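You operate a simulated robot arm through the tools that you are given. There is no shell and no other tool. Be economical: measure what you need, move in short steps, check, and stop when the job is done.

You are at the controls of a simulated two-armed robot. One attempt, no reset.

## Task
Hold the purple chock to pull the teal stub out, then sand the glaze off.
Fine: stub on the shelf of the dark post frame; use the black block on that shelf, back after. Set down upright: teal stub. What is to be rubbed or washed off counts as gone when no trace of it is left.
Where things are to end (x, y in the base frame): teal stub within 60 mm of [440, 70].

It is judged by the outcome, as a careful person would: the job done as asked, and still so three seconds after it is handed in. It fails if anything else is knocked over, pushed out of place, dropped, spilled or broken.

## Robot
Two 7-joint arms with two-finger parallel grippers on one trunk, on a base that drives. Base frame: it is fixed to the floor where the robot stands at the start and does not move with it; the origin is under the middle of the robot, x ahead of it, y to its left, z up. Lengths are in mm, angles in rad, forces in N, time in s.
The left shoulder is at the start at [70, 134, 1226], the right one opposite. With the tool pointing down near the work surface each hand reaches from about 100 to 640 mm from the robot's upright axis, wherever it stands, measured 20 degrees to its own side. Places, roughly: face of the purple chock [500, -100, 900]; shelf of the dark post frame [600, 0, 900]. Payload 1.57 kg a hand.
The tool frame of a hand sits at the grasp point between the pads (the TCP): z along the fingers, y along the line on which they close. The tips reach 30 mm beyond it. Largest opening 80 mm; finger width 17, thickness 12; the body of the gripper, 40 by 82 mm, starts 80 mm behind the TCP.
Orientation is told as [roll, pitch, yaw] about the base's x, y, z axes, in that order, counted from this pose: with the fingers straight down and closing along the base's y, the tool's x points along the base's -x, its y along +y and its z along -z.

## Interface
- The arms move only by the tool move_arm. It takes "left_commands", "right_commands" or both (then of equal length, played together; a hand with none holds still); each is text: rows parted by semicolons, each of 7 numbers parted by spaces: the shift along the base's x, y, z in m, then the turn, a rotation vector about the base's x, y, z in rad, then the opening, from 0 (shut) to 1 (fully open). In form: tx ty tz ax ay az grip; .... A call has 1 to 12 rows; each row shifts and turns the commanded pose from where the row before left it. Rows are played at 5 a second. More than 50 mm and 0.15 rad between two rows, or a gripper value outside its range, and nothing of the call is played. Where a pose cannot be reached the arm comes as near as it can. A force on the tool above 40 N (or 10 N above the force at the start of the call, whichever is more), or a blocked arm, ends the call early, and 0.2 s more pass. The fingers move at their own pace (about 153 mm/s each) and stop on an object; they squeeze with about 36 N. The grip force told is the motor's: it shows also when the fingers shut on nothing. Time passes only in rows, and 0.2 s behind the last, so rows that do not move let the fingers close. It gives the time, the measured TCP pose, the force on the tool (base axes), the opening and the grip force at its end, in the units of the frame above (readings bear some noise), with the torque about the TCP (base axes, N m) and any sound that the robot's microphone picked up.
- Cameras (640 x 400 px; columns grow to the right, rows downward): "scene" is now at [134.5, -3, 1443.9]; the picture's right is [-0.04, -1.00, 0.00], its down [-0.67, 0.02, -0.74] and it looks along [0.74, -0.03, -0.67] (base axes); focal length 224 px, centre (320, 200). "left" rides on the left gripper at [72, 7, -122] in its tool frame; the picture's right is [-0.09, 1.00, 0.00], its down [-0.84, -0.08, -0.54] and it looks along [-0.54, -0.05, 0.84] (tool axes); focal length 238 px, centre (320, 200). "right" rides on the right gripper at [72, -7, -122] in its tool frame; the picture's right is [0.09, 1.00, 0.00], its down [-0.84, 0.08, -0.54] and it looks along [-0.54, 0.05, 0.84] (tool axes); focal length 238 px, centre (320, 200). There is no depth. A picture from a camera that has moved, and an enlarged one, comes with that camera's place and axes in the base frame and with its lens.
- snapshot(camera): a new picture of that camera. No time passes.
- slide_trunk(by): slides the trunk up (or, below 0, down) by that many mm; the arms and the scene camera ride with it, the base frame stays. It gives what a move gives, with no picture.
- roll_base(legs): drives the robot by 1 to 6 legs, each [ahead, left, turn to the left] in mm, mm and rad, along the robot's own axes; the way and the turn of a leg run together, so that a leg with both is an arc; at most 1500 mm and 3.142 rad a leg. The arms and the cameras ride along, it lands a little off, and it stops where it bumps. It gives what a move gives.
- aim_head(pan, tilt): turns the head with the scene camera to pan (to the left, within 1.501 rad either way) and tilt (down, from -0.506 to 1.204), counted from straight ahead of the robot. It gives what a move gives.
- zoom(camera, box): a new picture of the part [left, top, right, bottom] of that camera's present view, enlarged. No time passes.
- sign_off(): hands the job in; it is judged then, once.

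Go step by step. Nothing tells you exact positions but the pictures and the camera data: compare them with the known pose of the tool, close in by small moves and look again before you grip or let go. The budget is 120 turns and 92 pictures, counting those below and the enlarged ones. Unless the task says otherwise, let go and move clear before handing in, and close with one line.

The tools are called as name(argument=value, ...) on one line, values as JSON. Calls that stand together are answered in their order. move_arm: Moves the arms, as the interface text tells. Its arguments: {"type":"object","properties":{"left_commands":{"type":"string"},"right_commands":{"type":"string"}},"required":[]} The other tools are called the same way: slide_trunk (by) slides the trunk up or down; roll_base (legs) drives the base; aim_head (pan, tilt) turns the head that bears the scene camera; snapshot (camera) takes a picture; zoom (camera, box) takes an enlarged picture of a part of a camera's view; sign_off () hands the job in.

At the start:

```text
time: 0.0
left_tcp_pos: [444.1, 76.0, 1203.9]
left_tool_rot: [0.0, 0.001, 0.001]
left_contact_force: [0.8, 0.0, -1.2]
left_ft_torque: [0.02, 0.01, 0.01]
left_grip_width: 79.9
left_gripper_force: 0.1
right_tcp_pos: [426.6, -331.8, 1284.7]
right_tool_rot: [0.0, 0.0, -0.001]
right_contact_force: [-0.1, -0.1, -0.1]
right_ft_torque: [0.01, 0.01, -0.03]
right_grip_width: 80.1
right_gripper_force: 0.1
trunk travel left (down, up): [-800.0, 140.0]
robot x, y, heading: [-1.1, 1.1, -0.001]
head pan, tilt: [-0.037, 0.733]
```

scene: 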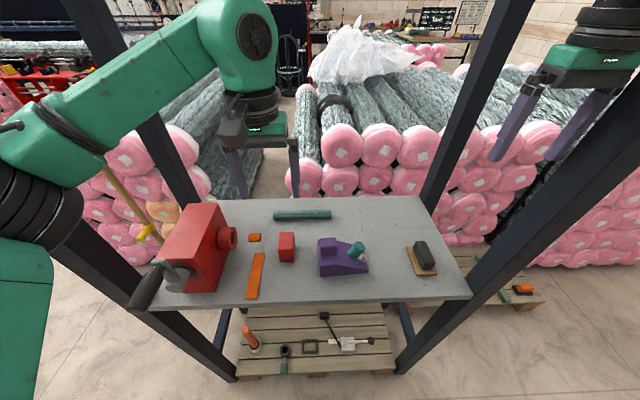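
right: 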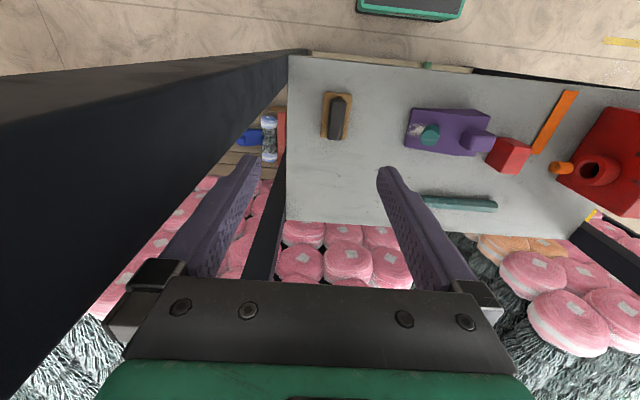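
left: 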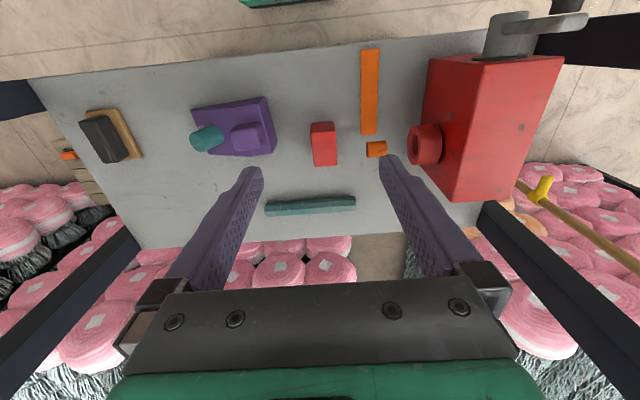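

I see a shelf with a purple chock that has a teal stub stuck in it at an angle, and a black sanding block on a tan pad to the right. I'll look closer before moving.

zoom(camera="scene", box=[260, 200, 480, 310])

zoom(camera="right", box=[300, 70, 540, 220])

zoom(camera="left", box=[60, 70, 300, 220])

```text
2.91 times, centred on (370, 255) of scene
camera zoom: at [134.5, -3.0, 1443.9], right [-0.04, -1.0, 0.0], down [-0.67, 0.02, -0.74], along [0.74, -0.03, -0.67], focal length 651 px, centre (174, 40)
```

zoom: 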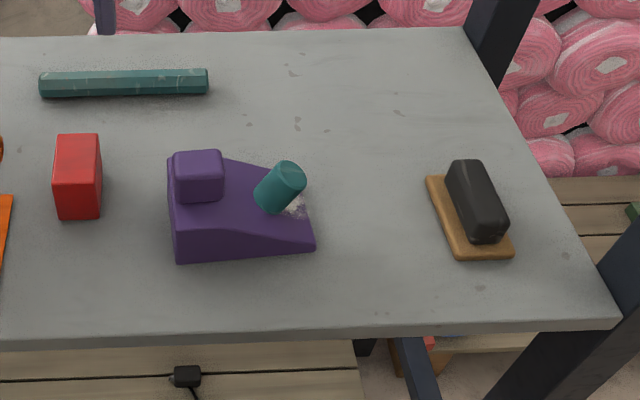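

```text
2.67 times, centred on (420, 145) of right
camera zoom: at [354.3, -336.0, 1405.9], right [-0.09, 1.0, 0.0], down [0.84, 0.08, 0.54], along [0.54, 0.05, -0.84], focal length 636 px, centre (53, 347)
```

zoom: 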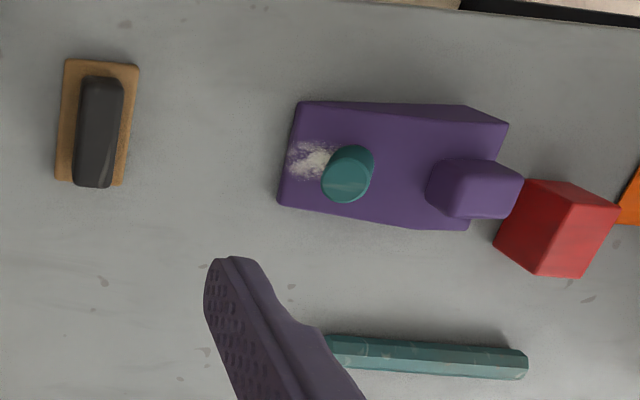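

```text
2.67 times, centred on (180, 145) of left
camera zoom: at [371.7, 81.5, 1326.4], right [0.09, 1.0, 0.0], down [0.84, -0.08, 0.54], along [0.54, -0.05, -0.84], focal length 636 px, centre (693, 347)
```

zoom: 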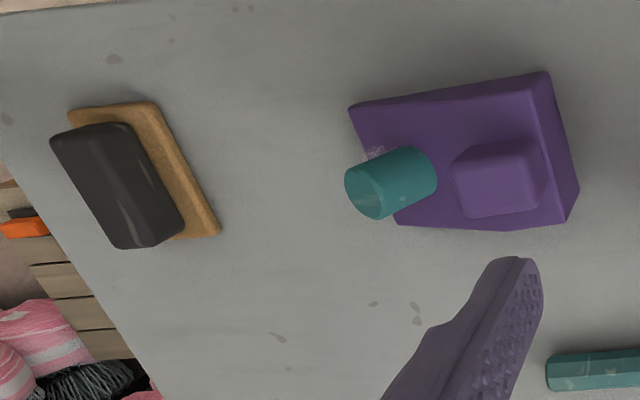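

Triangulating puts the shelf at about z 900 and the black block's top near (466, -290, 940). The chock is a wedge whose slope falls toward -y, with a boss at its high end. I'll yaw both grippers so they close along x, right +90° and left -90°, and come closer to look.

move_arm(left_commands="0.004 0 -0.009 0 0 -0.1428 1;0.004 0 -0.009 0 0 -0.1428 1;0.004 0 -0.009 0 0 -0.1428 1;0.004 0 -0.009 0 0 -0.1428 1;0.004 0 -0.009 0 0 -0.1428 1;0.004 0 -0.009 0 0 -0.1428 1;0.004 0 -0.009 0 0 -0.1428 1;0.004 0 -0.009 0 0 -0.1428 1;0.004 0 -0.009 0 0 -0.1428 1;0.004 0 -0.009 0 0 -0.1428 1;0.004 0 -0.009 0 0 -0.1428 1", right_commands="0.005 0.0147 -0.0136 0 0 0.1428 1;0.005 0.0147 -0.0136 0 0 0.1428 1;0.005 0.0147 -0.0136 0 0 0.1428 1;0.005 0.0147 -0.0136 0 0 0.1428 1;0.005 0.0147 -0.0136 0 0 0.1428 1;0.005 0.0147 -0.0136 0 0 0.1428 1;0.005 0.0147 -0.0136 0 0 0.1428 1;0.005 0.0147 -0.0136 0 0 0.1428 1;0.005 0.0147 -0.0136 0 0 0.1428 1;0.005 0.0147 -0.0136 0 0 0.1428 1;0.005 0.0147 -0.0136 0 0 0.1428 1")

```text
time: 2.4
left_tcp_pos: [321.8, 50.2, 1146.3]
left_tool_rot: [0.014, -0.007, -1.236]
left_contact_force: [-0.6, -0.1, 0.6]
left_ft_torque: [0.0, -0.03, -0.01]
left_grip_width: 79.9
left_gripper_force: 0.0
left hand out of reach, approached as far as the arm can: row 5, 6, 7, 8, 9, 10, 11
right_tcp_pos: [480.4, -169.0, 1134.6]
right_tool_rot: [0.001, -0.001, 1.574]
right_contact_force: [0.1, -0.3, -0.2]
right_ft_torque: [0.01, 0.01, 0.0]
right_grip_width: 80.0
right_gripper_force: 0.1
trunk travel left (down, up): [-800.0, 140.0]
robot x, y, heading: [-0.7, -0.3, -0.001]
head pan, tilt: [-0.037, 0.733]
```

The right hand arrived as planned, but the left could not reach that yaw and drew back. I'll look from the right hand and the scene camera.

snapshot(camera="right")

snapshot(camera="scene")

```text
85 pictures are left
camera right: at [487.6, -238.6, 1254.6], right [-1.0, -0.09, 0.0], down [-0.08, 0.84, 0.54], along [-0.05, 0.54, -0.84], focal length 238 px, centre (320, 200)
```

right: 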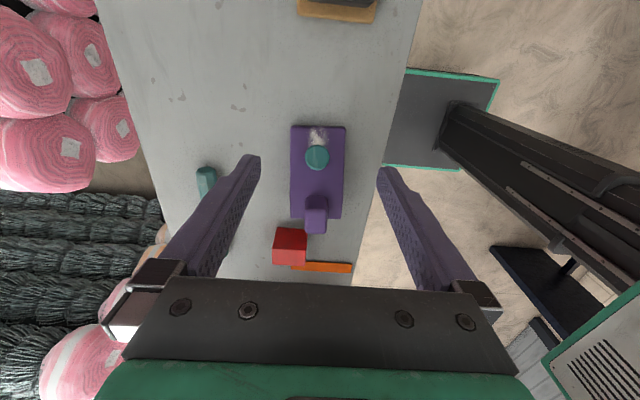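

```text
84 pictures are left
camera scene: at [134.8, -3.0, 1443.9], right [-0.04, -1.0, 0.0], down [-0.67, 0.02, -0.74], along [0.74, -0.03, -0.67], focal length 224 px, centre (320, 200)
```

scene: 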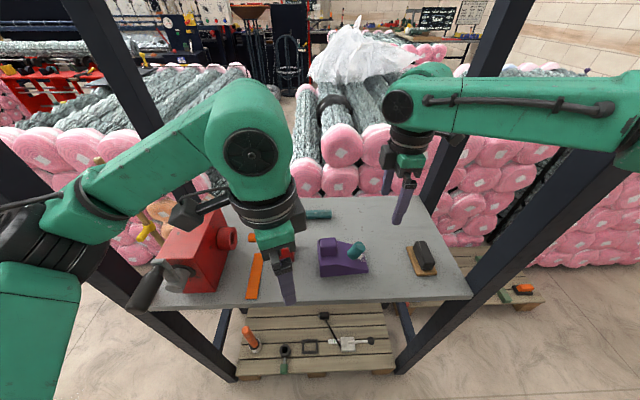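

zoom(camera="right", box=[260, 110, 380, 280])

```text
2.35 times, centred on (320, 195) of right
camera zoom: at [487.6, -238.6, 1254.6], right [-1.0, -0.09, 0.0], down [-0.08, 0.84, 0.54], along [-0.05, 0.54, -0.84], focal length 561 px, centre (320, 212)
```

zoom: 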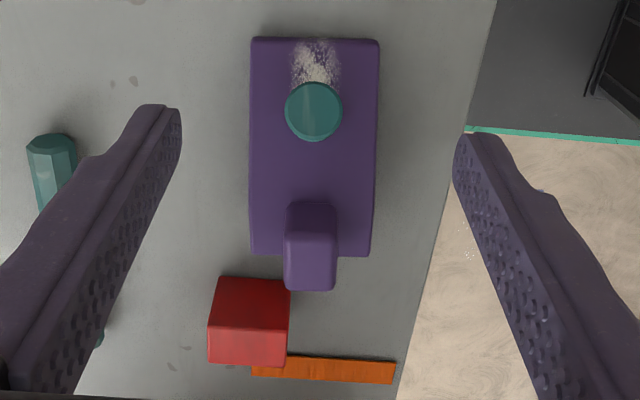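

zoom(camera="scene", box=[310, 225, 380, 285])

```text
6.67 times, centred on (345, 255) of scene
camera zoom: at [134.8, -3.0, 1443.9], right [-0.04, -1.0, 0.0], down [-0.67, 0.02, -0.74], along [0.74, -0.03, -0.67], focal length 1492 px, centre (153, -167)
```

zoom: 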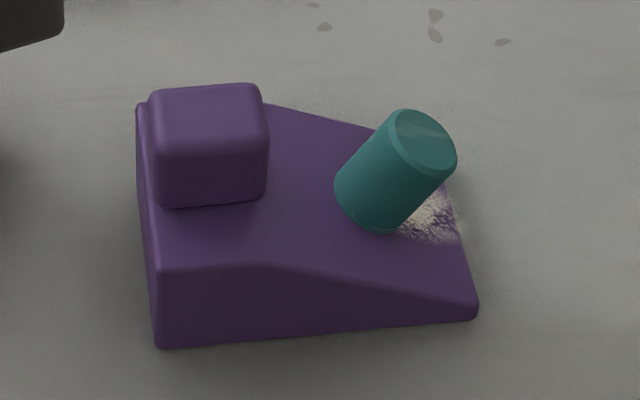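

Boss top is about (473, -36, 997), roughly 40 mm in y by 30 mm in x, and the stub's top is near (481, -118, 967). The stub leans about 22–26° toward -y and the chock is yawed about +0.06. Left will grip the boss closing along y, so I'll turn it back first.

move_arm(left_commands="0 0 0 0 0 0.144 1;0 0 0 0 0 0.144 1;0 0 0 0 0 0.144 1;0 0 0 0 0 0.144 1;0 0 0 0 0 0.144 1;0 0 0 0 0 0.144 1;0 0 0 0 0 0.144 1;0 0 0 0 0 0.144 1;0 0 0 0 0 0.144 1")

```text
time: 4.4
left_tcp_pos: [321.6, 50.4, 1146.2]
left_tool_rot: [0.012, -0.009, 0.057]
left_contact_force: [-1.0, 0.8, 0.4]
left_ft_torque: [0.0, -0.01, 0.0]
left_grip_width: 79.9
left_gripper_force: 0.0
right_tcp_pos: [481.0, -169.3, 1132.5]
right_tool_rot: [0.001, -0.001, 1.57]
right_contact_force: [0.4, -0.1, -0.9]
right_ft_torque: [-0.06, -0.02, 0.0]
right_grip_width: 80.1
right_gripper_force: 0.0
trunk travel left (down, up): [-800.0, 140.0]
robot x, y, heading: [0.8, -0.8, 0.002]
head pan, tilt: [-0.037, 0.733]
```

move_arm(left_commands="0.0252 -0.0144 -0.0144 0 0 0 1;0.0252 -0.0144 -0.0144 0 0 0 1;0.0252 -0.0144 -0.0144 0 0 0 1;0.0252 -0.0144 -0.0144 0 0 0 1;0.0252 -0.0144 -0.0144 0 0 0 1;0.0252 -0.0144 -0.0144 0 0 0 1", right_commands="0.0004 0.003 -0.01 0.07 0.004 0.01 1;0.0004 0.003 -0.01 0.07 0.004 0.01 1;0.0004 0.003 -0.01 0.07 0.004 0.01 1;0.0004 0.003 -0.01 0.07 0.004 0.01 1;0.0004 0.003 -0.01 0.07 0.004 0.01 1;0.0004 0.003 -0.01 0.07 0.004 0.01 1")

snapshot(camera="left")

snapshot(camera="right")

snapshot(camera="scene")

```text
time: 5.8
left_tcp_pos: [473.7, -40.5, 1055.9]
left_tool_rot: [0.015, -0.005, 0.053]
left_contact_force: [-0.2, -0.7, -0.1]
left_ft_torque: [-0.01, 0.02, -0.01]
left_grip_width: 80.0
left_gripper_force: 0.0
right_tcp_pos: [484.7, -151.9, 1074.3]
right_tool_rot: [0.013, -0.424, 1.627]
right_contact_force: [-0.9, -0.2, 0.2]
right_ft_torque: [0.02, 0.01, 0.04]
right_grip_width: 80.0
right_gripper_force: 0.1
trunk travel left (down, up): [-800.0, 140.0]
robot x, y, heading: [-4.0, 2.7, -0.0]
head pan, tilt: [-0.037, 0.733]
```

```text
81 pictures are left
camera left: at [400.5, -38.1, 1178.6], right [0.04, 1.0, 0.01], down [0.84, -0.04, 0.55], along [0.55, -0.01, -0.84], focal length 238 px, centre (320, 200)
```

left: 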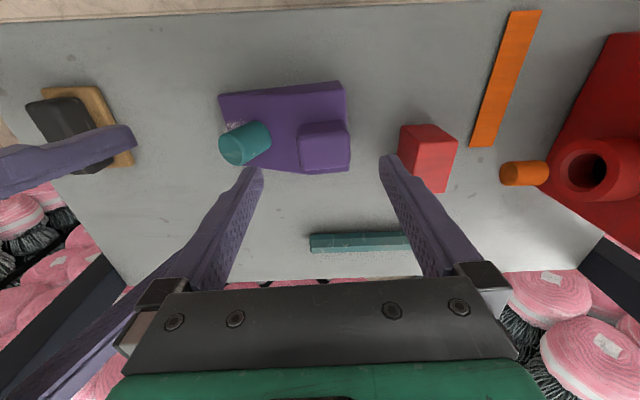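

```text
80 pictures are left
camera right: at [499.5, -265.7, 1155.3], right [-0.99, -0.15, -0.03], down [-0.1, 0.53, 0.84], along [-0.11, 0.83, -0.54], focal length 238 px, centre (320, 200)
```

right: 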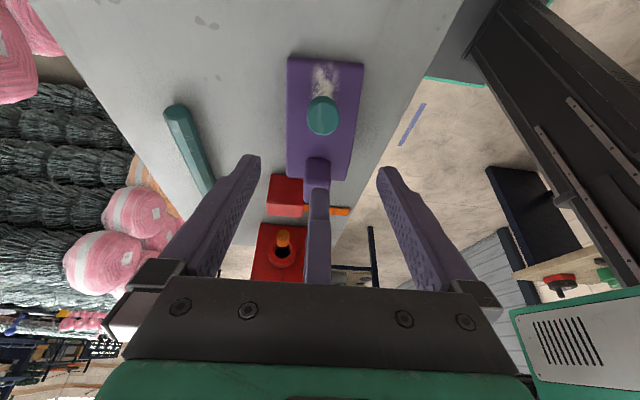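

```text
79 pictures are left
camera scene: at [135.8, -4.8, 1443.8], right [-0.04, -1.0, 0.0], down [-0.67, 0.03, -0.74], along [0.74, -0.03, -0.67], focal length 224 px, centre (320, 200)
```

scene: 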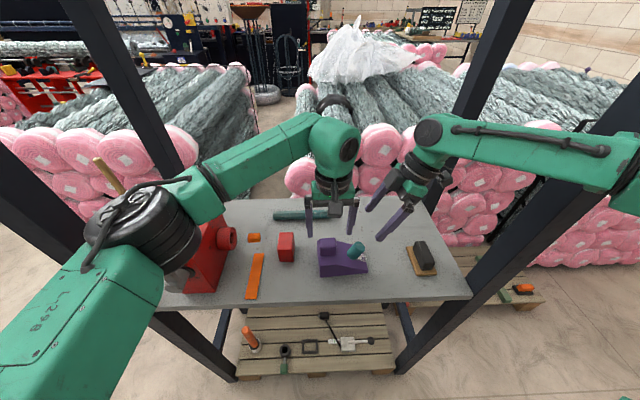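

move_arm(left_commands="0 0.002 -0.015 0 0 0 0.8;0 0.002 -0.015 0 0 0 0.8;0 0.002 -0.015 0 0 0 0.8;0 0 -0.01 0 0 0 0.8")

snapshot(camera="left")

zoom(camera="scene", box=[280, 180, 440, 280])

```text
time: 6.8
left_tcp_pos: [473.4, -30.5, 1004.0]
left_tool_rot: [0.013, -0.007, 0.053]
left_contact_force: [-0.3, 0.2, 0.3]
left_ft_torque: [0.03, -0.04, 0.03]
left_grip_width: 63.9
left_gripper_force: 0.0
right_tcp_pos: [484.1, -151.3, 1075.2]
right_tool_rot: [0.012, -0.42, 1.627]
right_contact_force: [-0.4, -0.1, 0.7]
right_ft_torque: [0.01, 0.0, 0.0]
right_grip_width: 80.0
right_gripper_force: 0.0
trunk travel left (down, up): [-800.0, 140.0]
robot x, y, heading: [-2.0, -2.3, 0.001]
head pan, tilt: [-0.037, 0.733]
```

```text
78 pictures are left
camera left: at [399.5, -28.8, 1125.7], right [0.04, 1.0, 0.01], down [0.84, -0.04, 0.55], along [0.55, -0.01, -0.84], focal length 238 px, centre (320, 200)
```

left: 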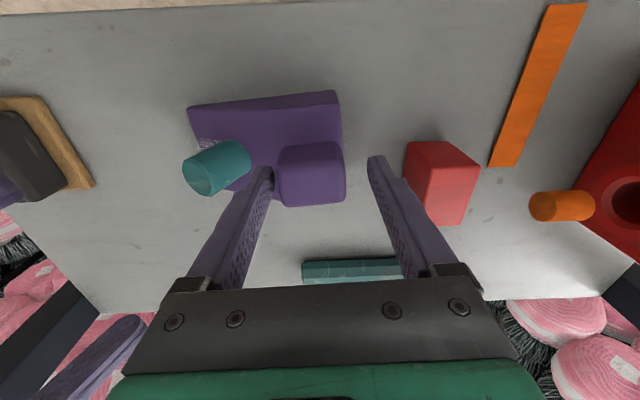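

```text
4.00 times, centred on (360, 230) of scene
camera zoom: at [134.6, -3.0, 1444.0], right [-0.04, -1.0, 0.0], down [-0.67, 0.02, -0.74], along [0.74, -0.03, -0.67], focal length 895 px, centre (160, 80)
```

zoom: 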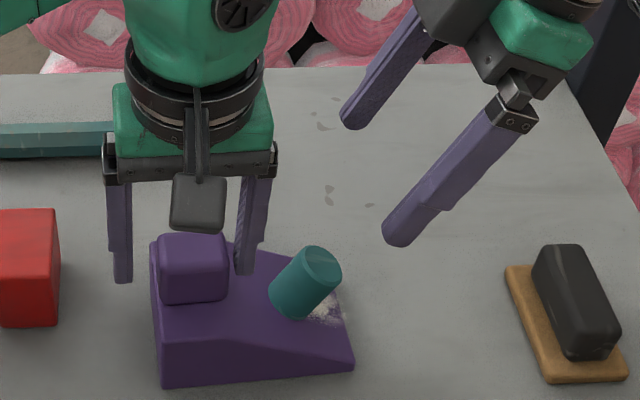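

move_arm(left_commands="0 -0.003 -0.004 0 0 0 0.8;0 -0.003 -0.005 0 0 0 0.8;0 0 0 0 0 0 0.8")

snapshot(camera="left")

zoom(camera="scene", box=[290, 200, 380, 280])

```text
time: 7.6
left_tcp_pos: [472.4, -37.0, 995.0]
left_tool_rot: [0.012, -0.009, 0.055]
left_contact_force: [-0.4, -0.1, 0.5]
left_ft_torque: [-0.01, 0.0, -0.01]
left_grip_width: 64.0
left_gripper_force: 0.1
right_tcp_pos: [482.8, -150.8, 1075.1]
right_tool_rot: [0.011, -0.419, 1.626]
right_contact_force: [-0.2, 0.3, 0.0]
right_ft_torque: [0.04, -0.01, 0.02]
right_grip_width: 80.1
right_gripper_force: 0.0
trunk travel left (down, up): [-800.0, 140.0]
robot x, y, heading: [-3.7, -0.7, -0.0]
head pan, tilt: [-0.037, 0.733]
```

```text
76 pictures are left
camera left: at [399.0, -34.6, 1116.8], right [0.04, 1.0, 0.01], down [0.84, -0.04, 0.55], along [0.55, -0.01, -0.84], focal length 238 px, centre (320, 200)
```

left: 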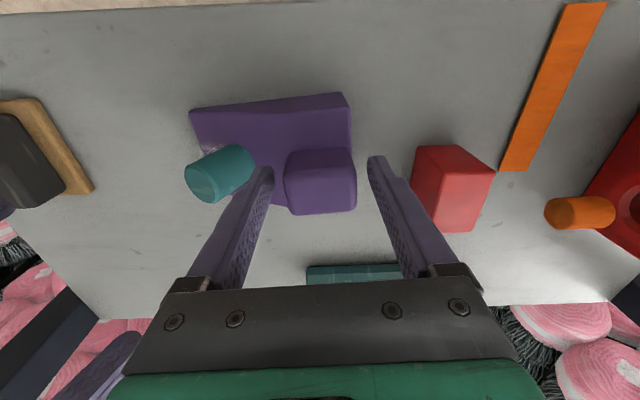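

```text
5.00 times, centred on (335, 240) of scene
camera zoom: at [134.5, -3.0, 1443.9], right [-0.04, -1.0, 0.0], down [-0.67, 0.02, -0.74], along [0.74, -0.03, -0.67], focal length 1119 px, centre (245, 0)
```

zoom: 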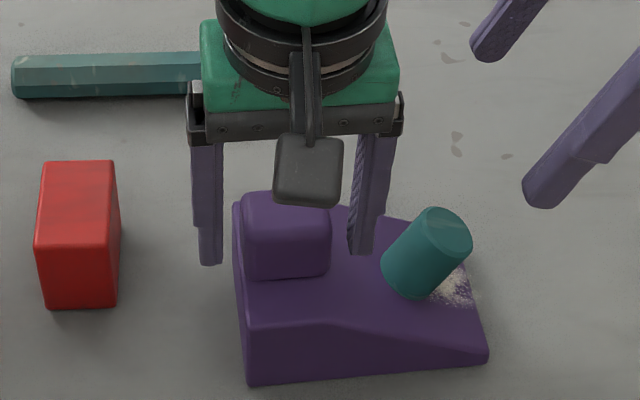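

The boss sits centred between the left fingers. I'll close on it.

move_arm(left_commands="0 0 0 0 0 0 0.55;0 0 0 0 0 0 0.4;0 0 0 0 0 0 0.3;0 0 0 0 0 0 0.3")

snapshot(camera="left")

```text
time: 8.6
left_tcp_pos: [472.0, -36.3, 995.8]
left_tool_rot: [0.015, -0.006, 0.053]
left_contact_force: [1.2, 0.1, 0.8]
left_ft_torque: [-0.4, 0.12, 0.08]
left_grip_width: 43.8
left_gripper_force: 36.1
right_tcp_pos: [483.7, -150.7, 1073.4]
right_tool_rot: [0.012, -0.419, 1.627]
right_contact_force: [0.0, -0.6, -1.0]
right_ft_torque: [0.0, 0.02, -0.02]
right_grip_width: 80.0
right_gripper_force: 0.1
trunk travel left (down, up): [-800.0, 140.0]
robot x, y, heading: [0.9, -1.9, -0.001]
head pan, tilt: [-0.037, 0.733]
```

```text
74 pictures are left
camera left: at [399.1, -34.5, 1117.1], right [0.04, 1.0, 0.01], down [0.84, -0.04, 0.55], along [0.55, -0.01, -0.84], focal length 238 px, centre (320, 200)
```

left: 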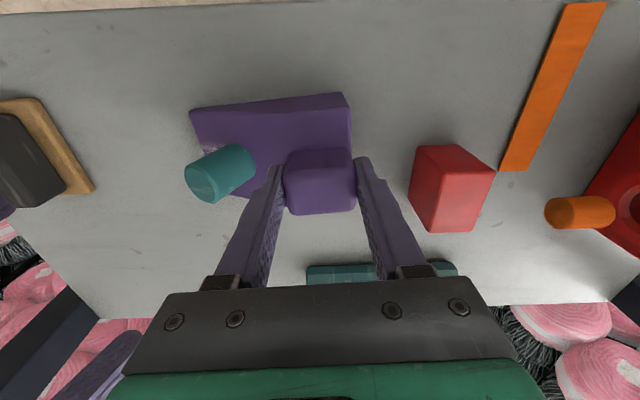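

move_arm(right_commands="0 0.005 -0.02 0 0 0 0.8;0 0.005 -0.02 0 0 0 0.8;-0.001 0.005 -0.02 0 0 0 0.8;-0.001 0.004 -0.018 0 0 0 0.8")

snapshot(camera="right")

zoom(camera="scene", box=[310, 200, 400, 280])

snapshot(camera="left")

```text
time: 9.6
left_tcp_pos: [472.4, -36.7, 994.2]
left_tool_rot: [0.011, -0.008, 0.056]
left_contact_force: [1.8, 0.0, 3.1]
left_ft_torque: [-0.74, 0.02, 0.15]
left_grip_width: 43.6
left_gripper_force: 36.0
right_tcp_pos: [482.3, -132.6, 996.9]
right_tool_rot: [0.014, -0.42, 1.628]
right_contact_force: [0.1, 0.0, 0.3]
right_ft_torque: [0.02, 0.01, 0.0]
right_grip_width: 64.3
right_gripper_force: 0.0
trunk travel left (down, up): [-800.0, 140.0]
robot x, y, heading: [-1.2, 0.9, 0.001]
head pan, tilt: [-0.037, 0.733]
```

```text
73 pictures are left
camera right: at [497.1, -245.7, 1078.2], right [-0.99, -0.15, -0.03], down [-0.1, 0.54, 0.84], along [-0.11, 0.83, -0.55], focal length 238 px, centre (320, 200)
```

right: 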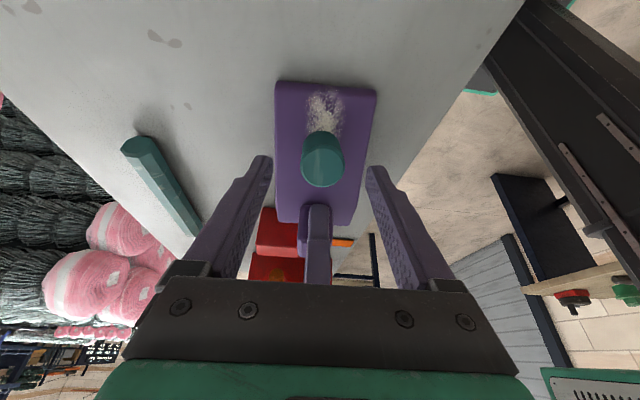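

```text
5.00 times, centred on (355, 240) of scene
camera zoom: at [134.4, -2.9, 1444.0], right [-0.04, -1.0, 0.0], down [-0.67, 0.02, -0.74], along [0.74, -0.03, -0.67], focal length 1119 px, centre (145, 0)
```

zoom: 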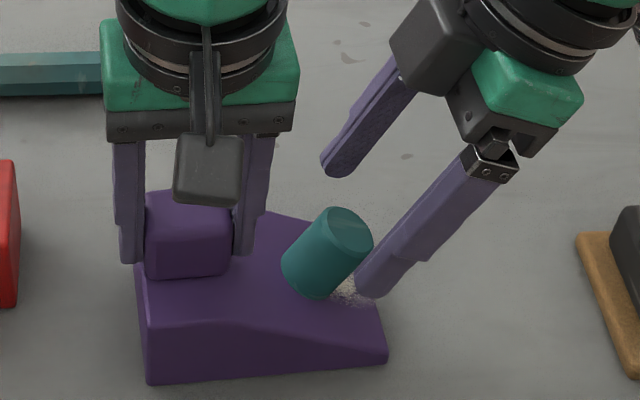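

```text
71 pictures are left
camera left: at [399.1, -34.6, 1117.2], right [0.04, 1.0, 0.01], down [0.84, -0.04, 0.55], along [0.55, -0.01, -0.84], focal length 238 px, centre (320, 200)
```

left: 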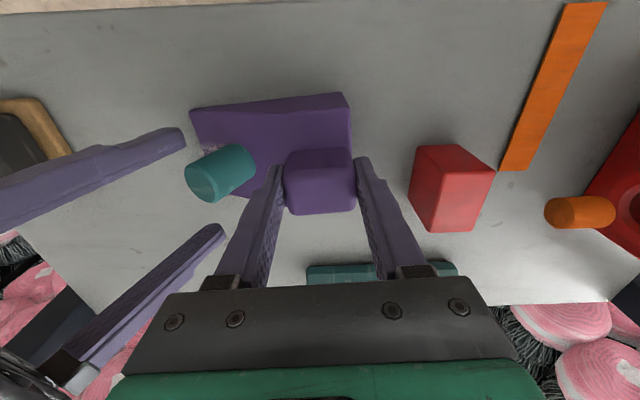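

Tool tilt matches the stub's lean. I'll slide down 40 mm along the tool axis, straddling the stub in x.

move_arm(right_commands="-0.0002 0.0041 -0.0091 0 0 0 0.8;-0.0002 0.0041 -0.0091 0 0 0 0.8;-0.0002 0.0041 -0.0091 0 0 0 0.8;-0.0002 0.0041 -0.0091 0 0 0 0.8")

snapshot(camera="right")

zoom(camera="scene", box=[310, 200, 400, 280])

```text
time: 10.6
left_tcp_pos: [471.4, -36.4, 996.1]
left_tool_rot: [0.013, -0.007, 0.054]
left_contact_force: [2.0, -1.5, 5.5]
left_ft_torque: [-0.99, -0.1, 0.26]
left_grip_width: 43.5
left_gripper_force: 35.9
right_tcp_pos: [480.5, -116.2, 960.9]
right_tool_rot: [0.011, -0.42, 1.626]
right_contact_force: [0.3, -0.9, -0.8]
right_ft_torque: [-0.02, -0.01, 0.0]
right_grip_width: 63.9
right_gripper_force: 0.0
trunk travel left (down, up): [-800.0, 140.0]
robot x, y, heading: [-0.9, -1.8, 0.004]
head pan, tilt: [-0.037, 0.733]
```

```text
70 pictures are left
camera right: at [495.3, -229.3, 1042.1], right [-0.99, -0.15, -0.03], down [-0.1, 0.54, 0.84], along [-0.11, 0.83, -0.55], focal length 238 px, centre (320, 200)
```

right: 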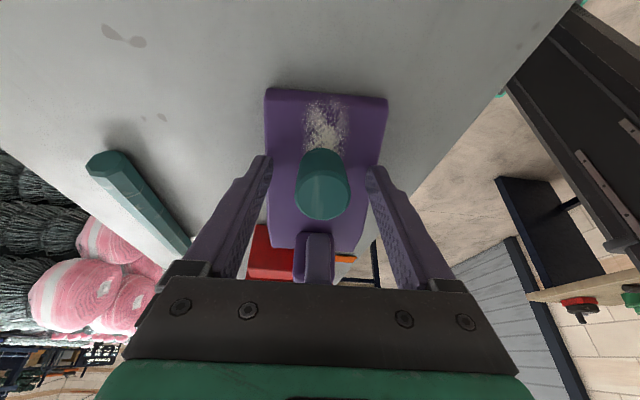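

```text
5.00 times, centred on (355, 240) of scene
camera zoom: at [134.4, -2.8, 1444.0], right [-0.04, -1.0, 0.0], down [-0.67, 0.02, -0.74], along [0.74, -0.03, -0.67], focal length 1119 px, centre (145, 0)
```

zoom: 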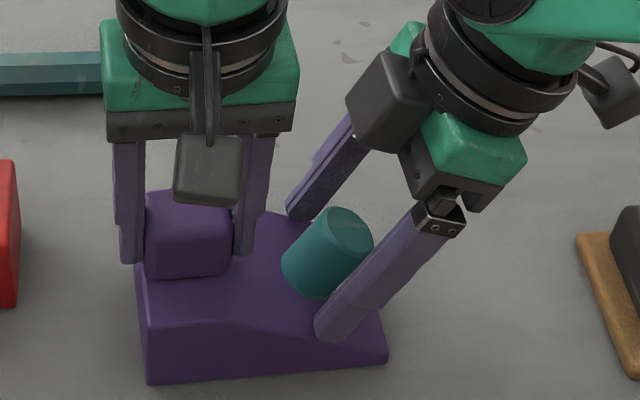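

move_arm(right_commands="0 0.003 0.0013 0 0 0 0.7;0 0 0 0 0 0 0.5;0 0 0 0 0 0 0.3;0 0 0 0 0 0 0.2;0 0 0 0 0 0 0.2")

snapshot(camera="right")

zoom(camera="scene", box=[310, 200, 400, 280])

```text
time: 11.8
left_tcp_pos: [471.9, -36.3, 995.6]
left_tool_rot: [0.011, -0.008, 0.053]
left_contact_force: [3.2, -0.6, 6.4]
left_ft_torque: [-1.06, -0.15, 0.3]
left_grip_width: 43.7
left_gripper_force: 36.2
right_tcp_pos: [479.7, -112.9, 962.2]
right_tool_rot: [0.014, -0.421, 1.627]
right_contact_force: [-0.7, -0.1, 0.1]
right_ft_torque: [0.01, 0.01, -0.05]
right_grip_width: 30.6
right_gripper_force: 35.7
trunk travel left (down, up): [-800.0, 140.0]
robot x, y, heading: [-1.1, -1.3, 0.0]
head pan, tilt: [-0.037, 0.733]
```

```text
68 pictures are left
camera right: at [495.3, -226.6, 1043.3], right [-0.99, -0.15, -0.03], down [-0.1, 0.54, 0.84], along [-0.11, 0.83, -0.55], focal length 238 px, centre (320, 200)
```

right: 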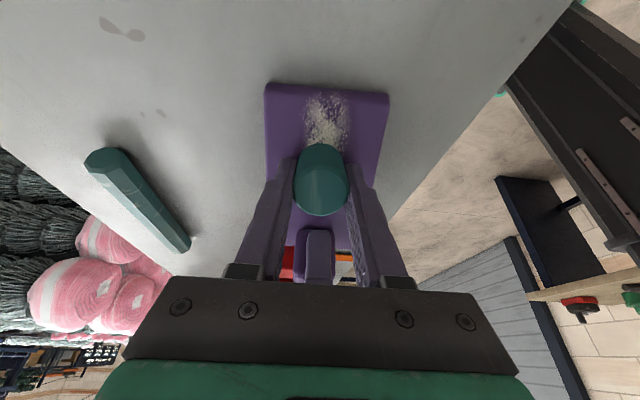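

```text
5.00 times, centred on (355, 240) of scene
camera zoom: at [134.4, -2.9, 1444.0], right [-0.04, -1.0, 0.0], down [-0.67, 0.02, -0.74], along [0.74, -0.03, -0.67], focal length 1119 px, centre (145, 0)
```

zoom: 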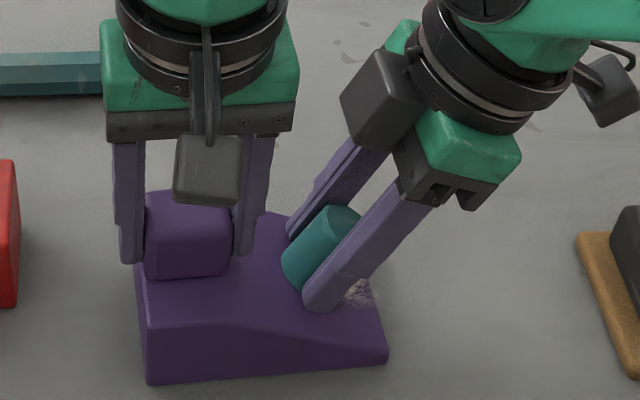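

Both are gripped. I'll pull the stub along its axis in small steps.

move_arm(right_commands="0.0001 -0.0016 0.0037 0 0 0 0.2;0.0001 -0.0016 0.0037 0 0 0 0.2;0.0001 -0.0016 0.0037 0 0 0 0.2")

zoom(camera="scene", box=[310, 200, 400, 280])

```text
time: 12.6
left_tcp_pos: [472.0, -36.0, 994.6]
left_tool_rot: [0.013, -0.008, 0.054]
left_contact_force: [3.7, -0.5, 5.8]
left_ft_torque: [-1.05, -0.13, 0.29]
left_grip_width: 43.8
left_gripper_force: 36.0
right_tcp_pos: [480.1, -117.5, 973.3]
right_tool_rot: [0.012, -0.419, 1.629]
right_contact_force: [0.0, -0.4, -1.3]
right_ft_torque: [-0.01, -0.03, 0.05]
right_grip_width: 30.5
right_gripper_force: 35.9
trunk travel left (down, up): [-800.0, 140.0]
robot x, y, heading: [-2.1, 3.9, -0.002]
head pan, tilt: [-0.037, 0.733]
```

```text
5.00 times, centred on (355, 240) of scene
camera zoom: at [134.3, -2.9, 1444.0], right [-0.04, -1.0, 0.0], down [-0.67, 0.02, -0.74], along [0.74, -0.03, -0.67], focal length 1119 px, centre (145, 0)
```

zoom: 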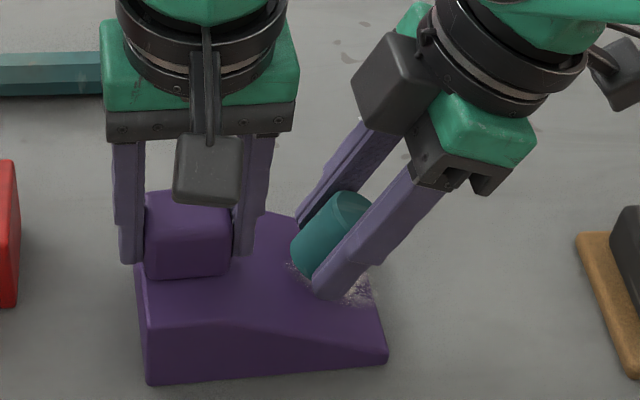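

It is coming with almost no force, and there is glaze under where it stood. I'll continue out.

move_arm(right_commands="0.0002 -0.0041 0.0091 0 0 0 0.2;0.0002 -0.0041 0.0091 0 0 0 0.2;0.0002 -0.0041 0.0091 0 0 0 0.2;0.0002 -0.0041 0.0091 0 0 0 0.2;0.0002 -0.0041 0.0091 0 0 0 0.2;0.0002 -0.0041 0.0091 0 0 0 0.2;0.0002 -0.0041 0.0091 0 0 0 0.2")

zoom(camera="scene", box=[310, 180, 420, 280])

snapshot(camera="right")

snapshot(camera="left")

```text
time: 14.2
left_tcp_pos: [473.0, -36.2, 995.7]
left_tool_rot: [0.013, -0.007, 0.053]
left_contact_force: [2.2, -0.4, 5.4]
left_ft_torque: [-0.91, -0.06, 0.27]
left_grip_width: 43.6
left_gripper_force: 35.9
right_tcp_pos: [483.3, -147.4, 1039.9]
right_tool_rot: [0.011, -0.42, 1.628]
right_contact_force: [-0.8, -0.5, 0.0]
right_ft_torque: [0.02, 0.0, 0.03]
right_grip_width: 30.5
right_gripper_force: 36.0
trunk travel left (down, up): [-800.0, 140.0]
robot x, y, heading: [-3.5, -0.5, 0.004]
head pan, tilt: [-0.037, 0.733]
```

```text
4.00 times, centred on (365, 230) of scene
camera zoom: at [134.2, -2.9, 1444.0], right [-0.04, -1.0, 0.0], down [-0.67, 0.02, -0.74], along [0.74, -0.03, -0.67], focal length 895 px, centre (140, 80)
```

zoom: 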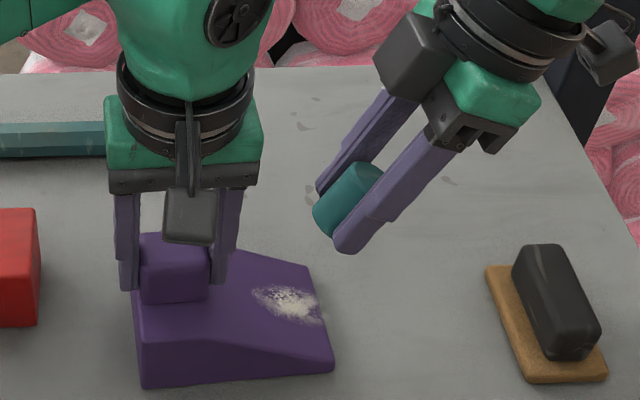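

```text
64 pictures are left
camera right: at [497.0, -260.0, 1119.2], right [-0.99, -0.15, -0.03], down [-0.1, 0.54, 0.84], along [-0.11, 0.83, -0.55], focal length 238 px, centre (320, 200)
```

right: 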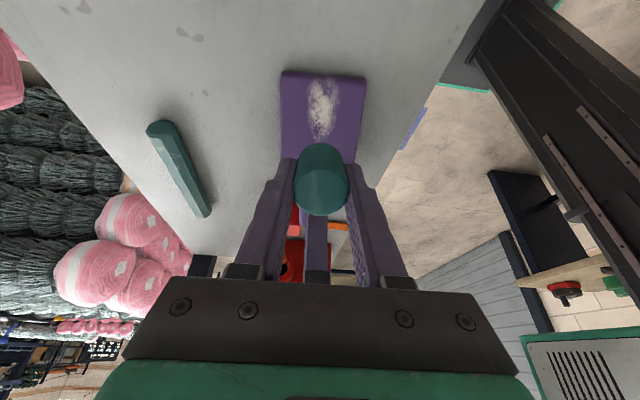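

```text
63 pictures are left
camera left: at [398.9, -34.5, 1117.1], right [0.04, 1.0, 0.01], down [0.84, -0.04, 0.55], along [0.55, -0.01, -0.84], focal length 238 px, centre (320, 200)
```

left: 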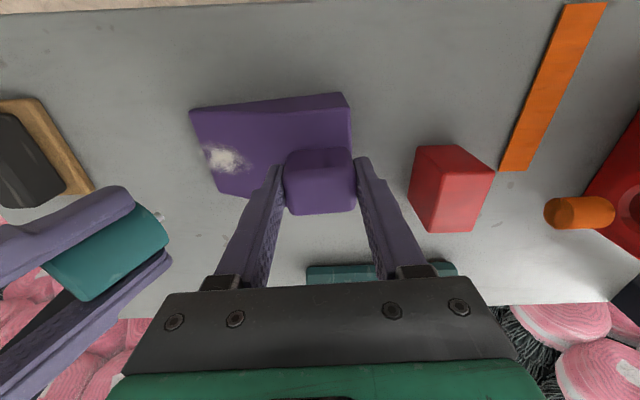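

The stub is out and the glaze patch is exposed. To reach (440, 70) with the right hand I'll release the boss, move the left hand away up and left, and raise and straighten the right hand.

move_arm(left_commands="0 0 0 0 0 0 0.6;0 0 0 0 0 0 0.8;0 0 0 0 0 0 0.8;0 0 0.02 0 0 0 0.8;0 0 0.03 0 0 0 0.8;0 0 0.04 0 0 0 0.8;-0.01 0.02 0.03 0 0 0 0.8;-0.014 0.04 0.02 0 0 0 0.8;-0.014 0.045 0.01 0 0 0 0.8;-0.014 0.045 0.01 0 0 0 0.8;-0.014 0.04 0.01 0 0 0 0.8;-0.014 0.04 0.01 0 0 0 0.8", right_commands="0 0 0 0 0 0 0.2;0 0 0 0 0 0 0.2;0 0 0 0 0 0 0.2;0 0 0.01 0 0 0 0.2;0 0 0.01 0 0 0 0.2;0 0 0.01 0 0 0 0.2;0 0 0.01 0 0 0 0.2;0 0 0 0 0 0 0.2;0 0 0 0 0 0 0.2;0 0 0 0 0 0 0.2;0 0 0 0 0 0 0.2;0 0 0 0 0 0 0.2")

snapshot(camera="scene")

zoom(camera="scene", box=[340, 170, 420, 240])

```text
time: 16.8
left_tcp_pos: [389.4, 195.9, 1177.2]
left_tool_rot: [0.012, -0.008, 0.054]
left_contact_force: [-0.6, -0.7, 0.4]
left_ft_torque: [-0.03, -0.05, 0.02]
left_grip_width: 64.0
left_gripper_force: 0.0
right_tcp_pos: [479.8, -145.3, 1075.5]
right_tool_rot: [0.011, -0.418, 1.627]
right_contact_force: [-0.2, 0.4, 0.3]
right_ft_torque: [-0.03, 0.01, -0.03]
right_grip_width: 30.4
right_gripper_force: 36.0
trunk travel left (down, up): [-800.0, 140.0]
robot x, y, heading: [1.0, 1.9, -0.001]
head pan, tilt: [-0.037, 0.733]
```

```text
62 pictures are left
camera scene: at [132.5, -0.7, 1444.1], right [-0.04, -1.0, 0.0], down [-0.67, 0.02, -0.74], along [0.74, -0.03, -0.67], focal length 224 px, centre (320, 200)
```

scene: 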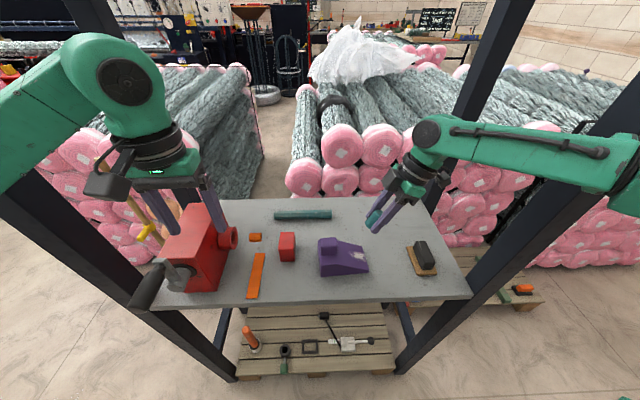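

```text
5.71 times, centred on (380, 205) of scene
camera zoom: at [132.5, -0.7, 1444.1], right [-0.04, -1.0, 0.0], down [-0.67, 0.02, -0.74], along [0.74, -0.03, -0.67], focal length 1279 px, centre (-23, 171)
```

zoom: 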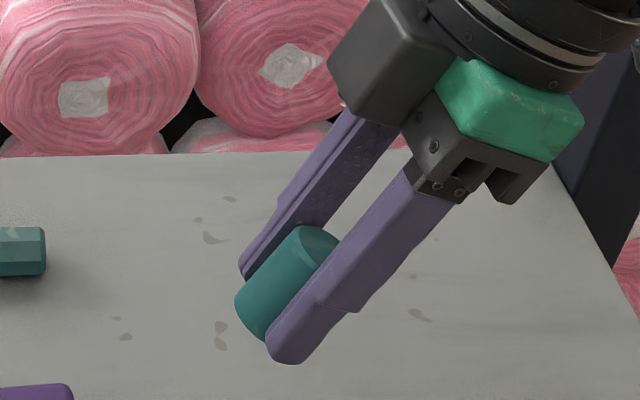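

move_arm(right_commands="-0.005 0.0244 0.001 -0.0525 -0.003 0 0.2;-0.005 0.0244 0.001 -0.0525 -0.003 0 0.2;-0.005 0.0244 0.001 -0.0525 -0.003 0 0.2;-0.005 0.0244 0.001 -0.0525 -0.003 0 0.2;-0.005 0.0244 0.001 -0.0525 -0.003 0 0.2;-0.005 0.0244 0.001 -0.0525 -0.003 0 0.2;-0.005 0.0244 0.001 -0.0525 -0.003 0 0.2;-0.005 0.0244 0.001 -0.0525 -0.003 0 0.2")

snapshot(camera="scene")

snapshot(camera="left")

```text
time: 18.6
left_tcp_pos: [391.3, 193.1, 1175.7]
left_tool_rot: [0.01, -0.006, 0.054]
left_contact_force: [-0.4, 0.6, 0.3]
left_ft_torque: [0.0, 0.0, 0.03]
left_grip_width: 64.0
left_gripper_force: 0.1
right_tcp_pos: [392.5, -39.8, 1088.8]
right_tool_rot: [0.012, -0.001, 1.626]
right_contact_force: [-0.2, -0.1, 0.3]
right_ft_torque: [-0.01, -0.03, 0.0]
right_grip_width: 30.4
right_gripper_force: 36.1
right hand out of reach, approached as far as the arm can: row 5, 6, 7, 8
trunk travel left (down, up): [-800.0, 140.0]
robot x, y, heading: [-3.3, -2.1, -0.004]
head pan, tilt: [-0.037, 0.733]
```

```text
60 pictures are left
camera scene: at [133.9, -2.8, 1444.0], right [-0.04, -1.0, 0.0], down [-0.67, 0.02, -0.74], along [0.74, -0.03, -0.67], focal length 224 px, centre (320, 200)
```

scene: 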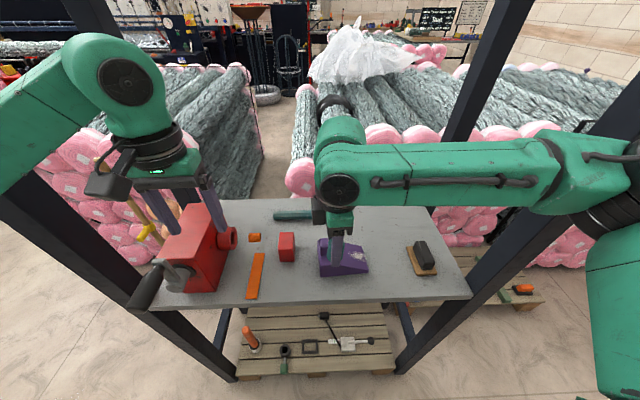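

```text
59 pictures are left
camera left: at [317.0, 194.6, 1298.3], right [0.04, 1.0, 0.01], down [0.84, -0.04, 0.55], along [0.55, -0.01, -0.84], focal length 238 px, centre (320, 200)
```

left: 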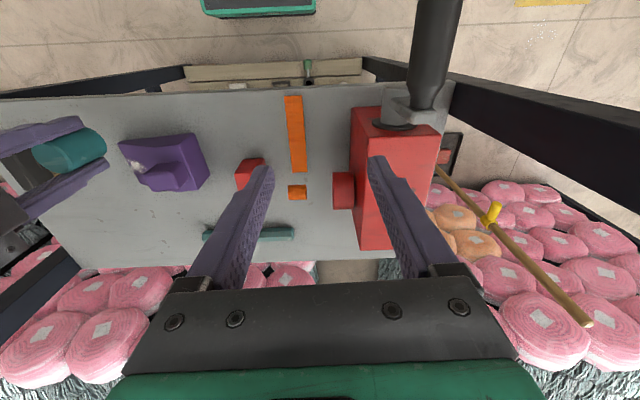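

Right cannot reach across with this wrist yaw. I'll turn it back toward yaw 0 and then continue.

move_arm(right_commands="0 0 0 0 0 -0.145 0.2;0 0 0 0 0 -0.145 0.2;0 0 0 0 0 -0.145 0.2;0 0 0 0 0 -0.145 0.2;0 0 0 0 0 -0.145 0.2;0 0 0 0 0 -0.145 0.2;0 0 0 0 0 -0.145 0.2;0 0 0 0 0 -0.145 0.2;0 0 0 0 0 -0.145 0.2;0 0 0 0 0 -0.145 0.2;0 0 0 0 0 -0.145 0.2")

move_arm(right_commands="0.008 0.02 0 0 0 0 0.2;0.008 0.02 0 0 0 0 0.2;0.008 0.02 0 0 0 0 0.2;0.008 0.02 0 0 0 0 0.2")

```text
time: 21.0
left_tcp_pos: [390.5, 192.7, 1176.6]
left_tool_rot: [0.012, -0.007, 0.054]
left_contact_force: [-0.1, -0.5, -0.1]
left_ft_torque: [-0.01, -0.02, -0.01]
left_grip_width: 63.9
left_gripper_force: 0.0
right_tcp_pos: [393.9, -40.8, 1089.6]
right_tool_rot: [0.013, -0.001, 0.028]
right_contact_force: [-0.5, -0.3, -0.7]
right_ft_torque: [-0.01, 0.0, 0.0]
right_grip_width: 30.5
right_gripper_force: 36.3
trunk travel left (down, up): [-800.0, 140.0]
robot x, y, heading: [-2.3, -1.1, 0.0]
head pan, tilt: [-0.037, 0.733]
```

```text
time: 22.0
left_tcp_pos: [391.0, 192.5, 1176.7]
left_tool_rot: [0.013, -0.006, 0.052]
left_contact_force: [-0.4, -0.4, 0.2]
left_ft_torque: [0.02, 0.02, 0.0]
left_grip_width: 64.0
left_gripper_force: 0.0
right_tcp_pos: [395.6, -35.1, 1089.2]
right_tool_rot: [0.013, 0.0, 0.031]
right_contact_force: [-0.5, -0.1, 0.3]
right_ft_torque: [0.0, 0.01, 0.0]
right_grip_width: 30.6
right_gripper_force: 36.0
right hand out of reach, approached as far as the arm can: row 1, 2, 3, 4
trunk travel left (down, up): [-800.0, 140.0]
robot x, y, heading: [1.6, -0.7, -0.005]
head pan, tilt: [-0.037, 0.733]
```

The right arm can't cross the middle. I'll set the stub upright temporarily on the clear strip in front of the chock at about (402, -75), then let the left hand carry it to (440, 70).

move_arm(right_commands="0.002 -0.01 -0.02 0 0 0 0.2;0.002 -0.01 -0.02 0 0 0 0.2;0.001 -0.01 -0.02 0 0 0 0.2;0.001 -0.01 -0.02 0 0 0 0.2;0 0 -0.02 0 0 0 0.2;0 0 -0.015 0 0 0 0.2")

snapshot(camera="right")

snapshot(camera="scene")

```text
time: 23.4
left_tcp_pos: [390.7, 192.9, 1175.8]
left_tool_rot: [0.011, -0.006, 0.054]
left_contact_force: [0.9, -0.4, -0.3]
left_ft_torque: [0.03, 0.02, -0.05]
left_grip_width: 63.8
left_gripper_force: 0.1
right_tcp_pos: [400.1, -76.9, 973.1]
right_tool_rot: [0.012, 0.0, 0.03]
right_contact_force: [-0.3, -0.5, -0.2]
right_ft_torque: [0.03, -0.03, -0.01]
right_grip_width: 30.3
right_gripper_force: 35.9
trunk travel left (down, up): [-800.0, 140.0]
robot x, y, heading: [-2.2, 0.9, -0.004]
head pan, tilt: [-0.037, 0.733]
```

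```text
58 pictures are left
camera right: at [329.5, -85.4, 1095.0], right [-0.12, 0.99, 0.01], down [0.83, 0.1, 0.54], along [0.54, 0.08, -0.84], focal length 238 px, centre (320, 200)
```

right: 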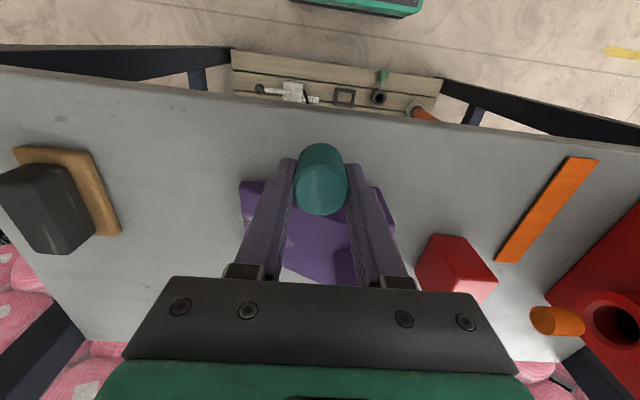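

```text
57 pictures are left
camera scene: at [135.0, -3.1, 1443.9], right [-0.04, -1.0, 0.0], down [-0.67, 0.02, -0.74], along [0.74, -0.03, -0.67], focal length 224 px, centre (320, 200)
```

scene: 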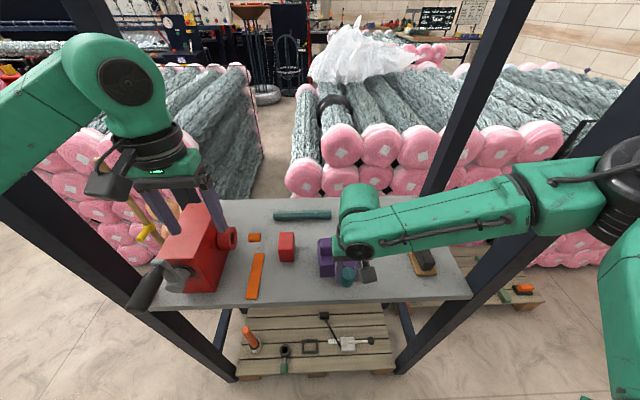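

At this lower height the reach may be better, so I'll try sliding left in front of the chock.

move_arm(right_commands="0 0.025 0 0 0 0 0.2;0 0.025 0 0 0 0 0.2;0 0.025 0 0 0 0 0.2;0.005 0.025 0 0 0 0 0.2;0.007 0.02 0 0 0 0 0.2")

zoom(camera="scene", box=[230, 200, 390, 300])

```text
time: 24.6
left_tcp_pos: [389.8, 193.0, 1176.0]
left_tool_rot: [0.012, -0.006, 0.052]
left_contact_force: [0.6, 1.0, 0.2]
left_ft_torque: [0.02, 0.02, 0.0]
left_grip_width: 63.9
left_gripper_force: 0.0
right_tcp_pos: [378.5, -47.1, 1002.3]
right_tool_rot: [0.014, 0.002, 0.032]
right_contact_force: [0.5, -0.2, -0.6]
right_ft_torque: [0.01, -0.01, -0.01]
right_grip_width: 30.3
right_gripper_force: 35.8
right hand out of reach, approached as far as the arm can: row 1, 2, 3, 4, 5
trunk travel left (down, up): [-800.0, 140.0]
robot x, y, heading: [0.6, -0.6, -0.003]
head pan, tilt: [-0.037, 0.733]
```

```text
4.00 times, centred on (310, 250) of scene
camera zoom: at [134.3, -2.9, 1444.0], right [-0.04, -1.0, 0.0], down [-0.67, 0.02, -0.74], along [0.74, -0.03, -0.67], focal length 895 px, centre (360, 0)
```

zoom: 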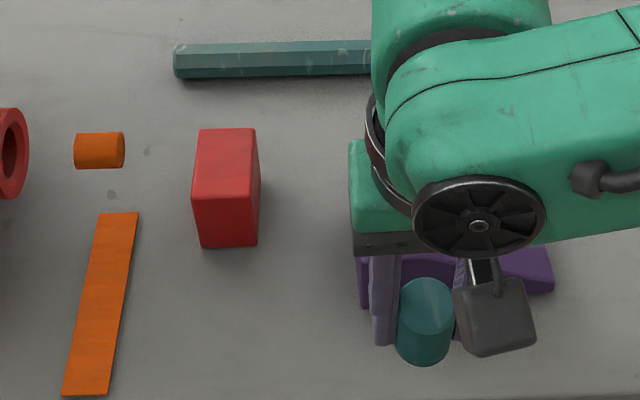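

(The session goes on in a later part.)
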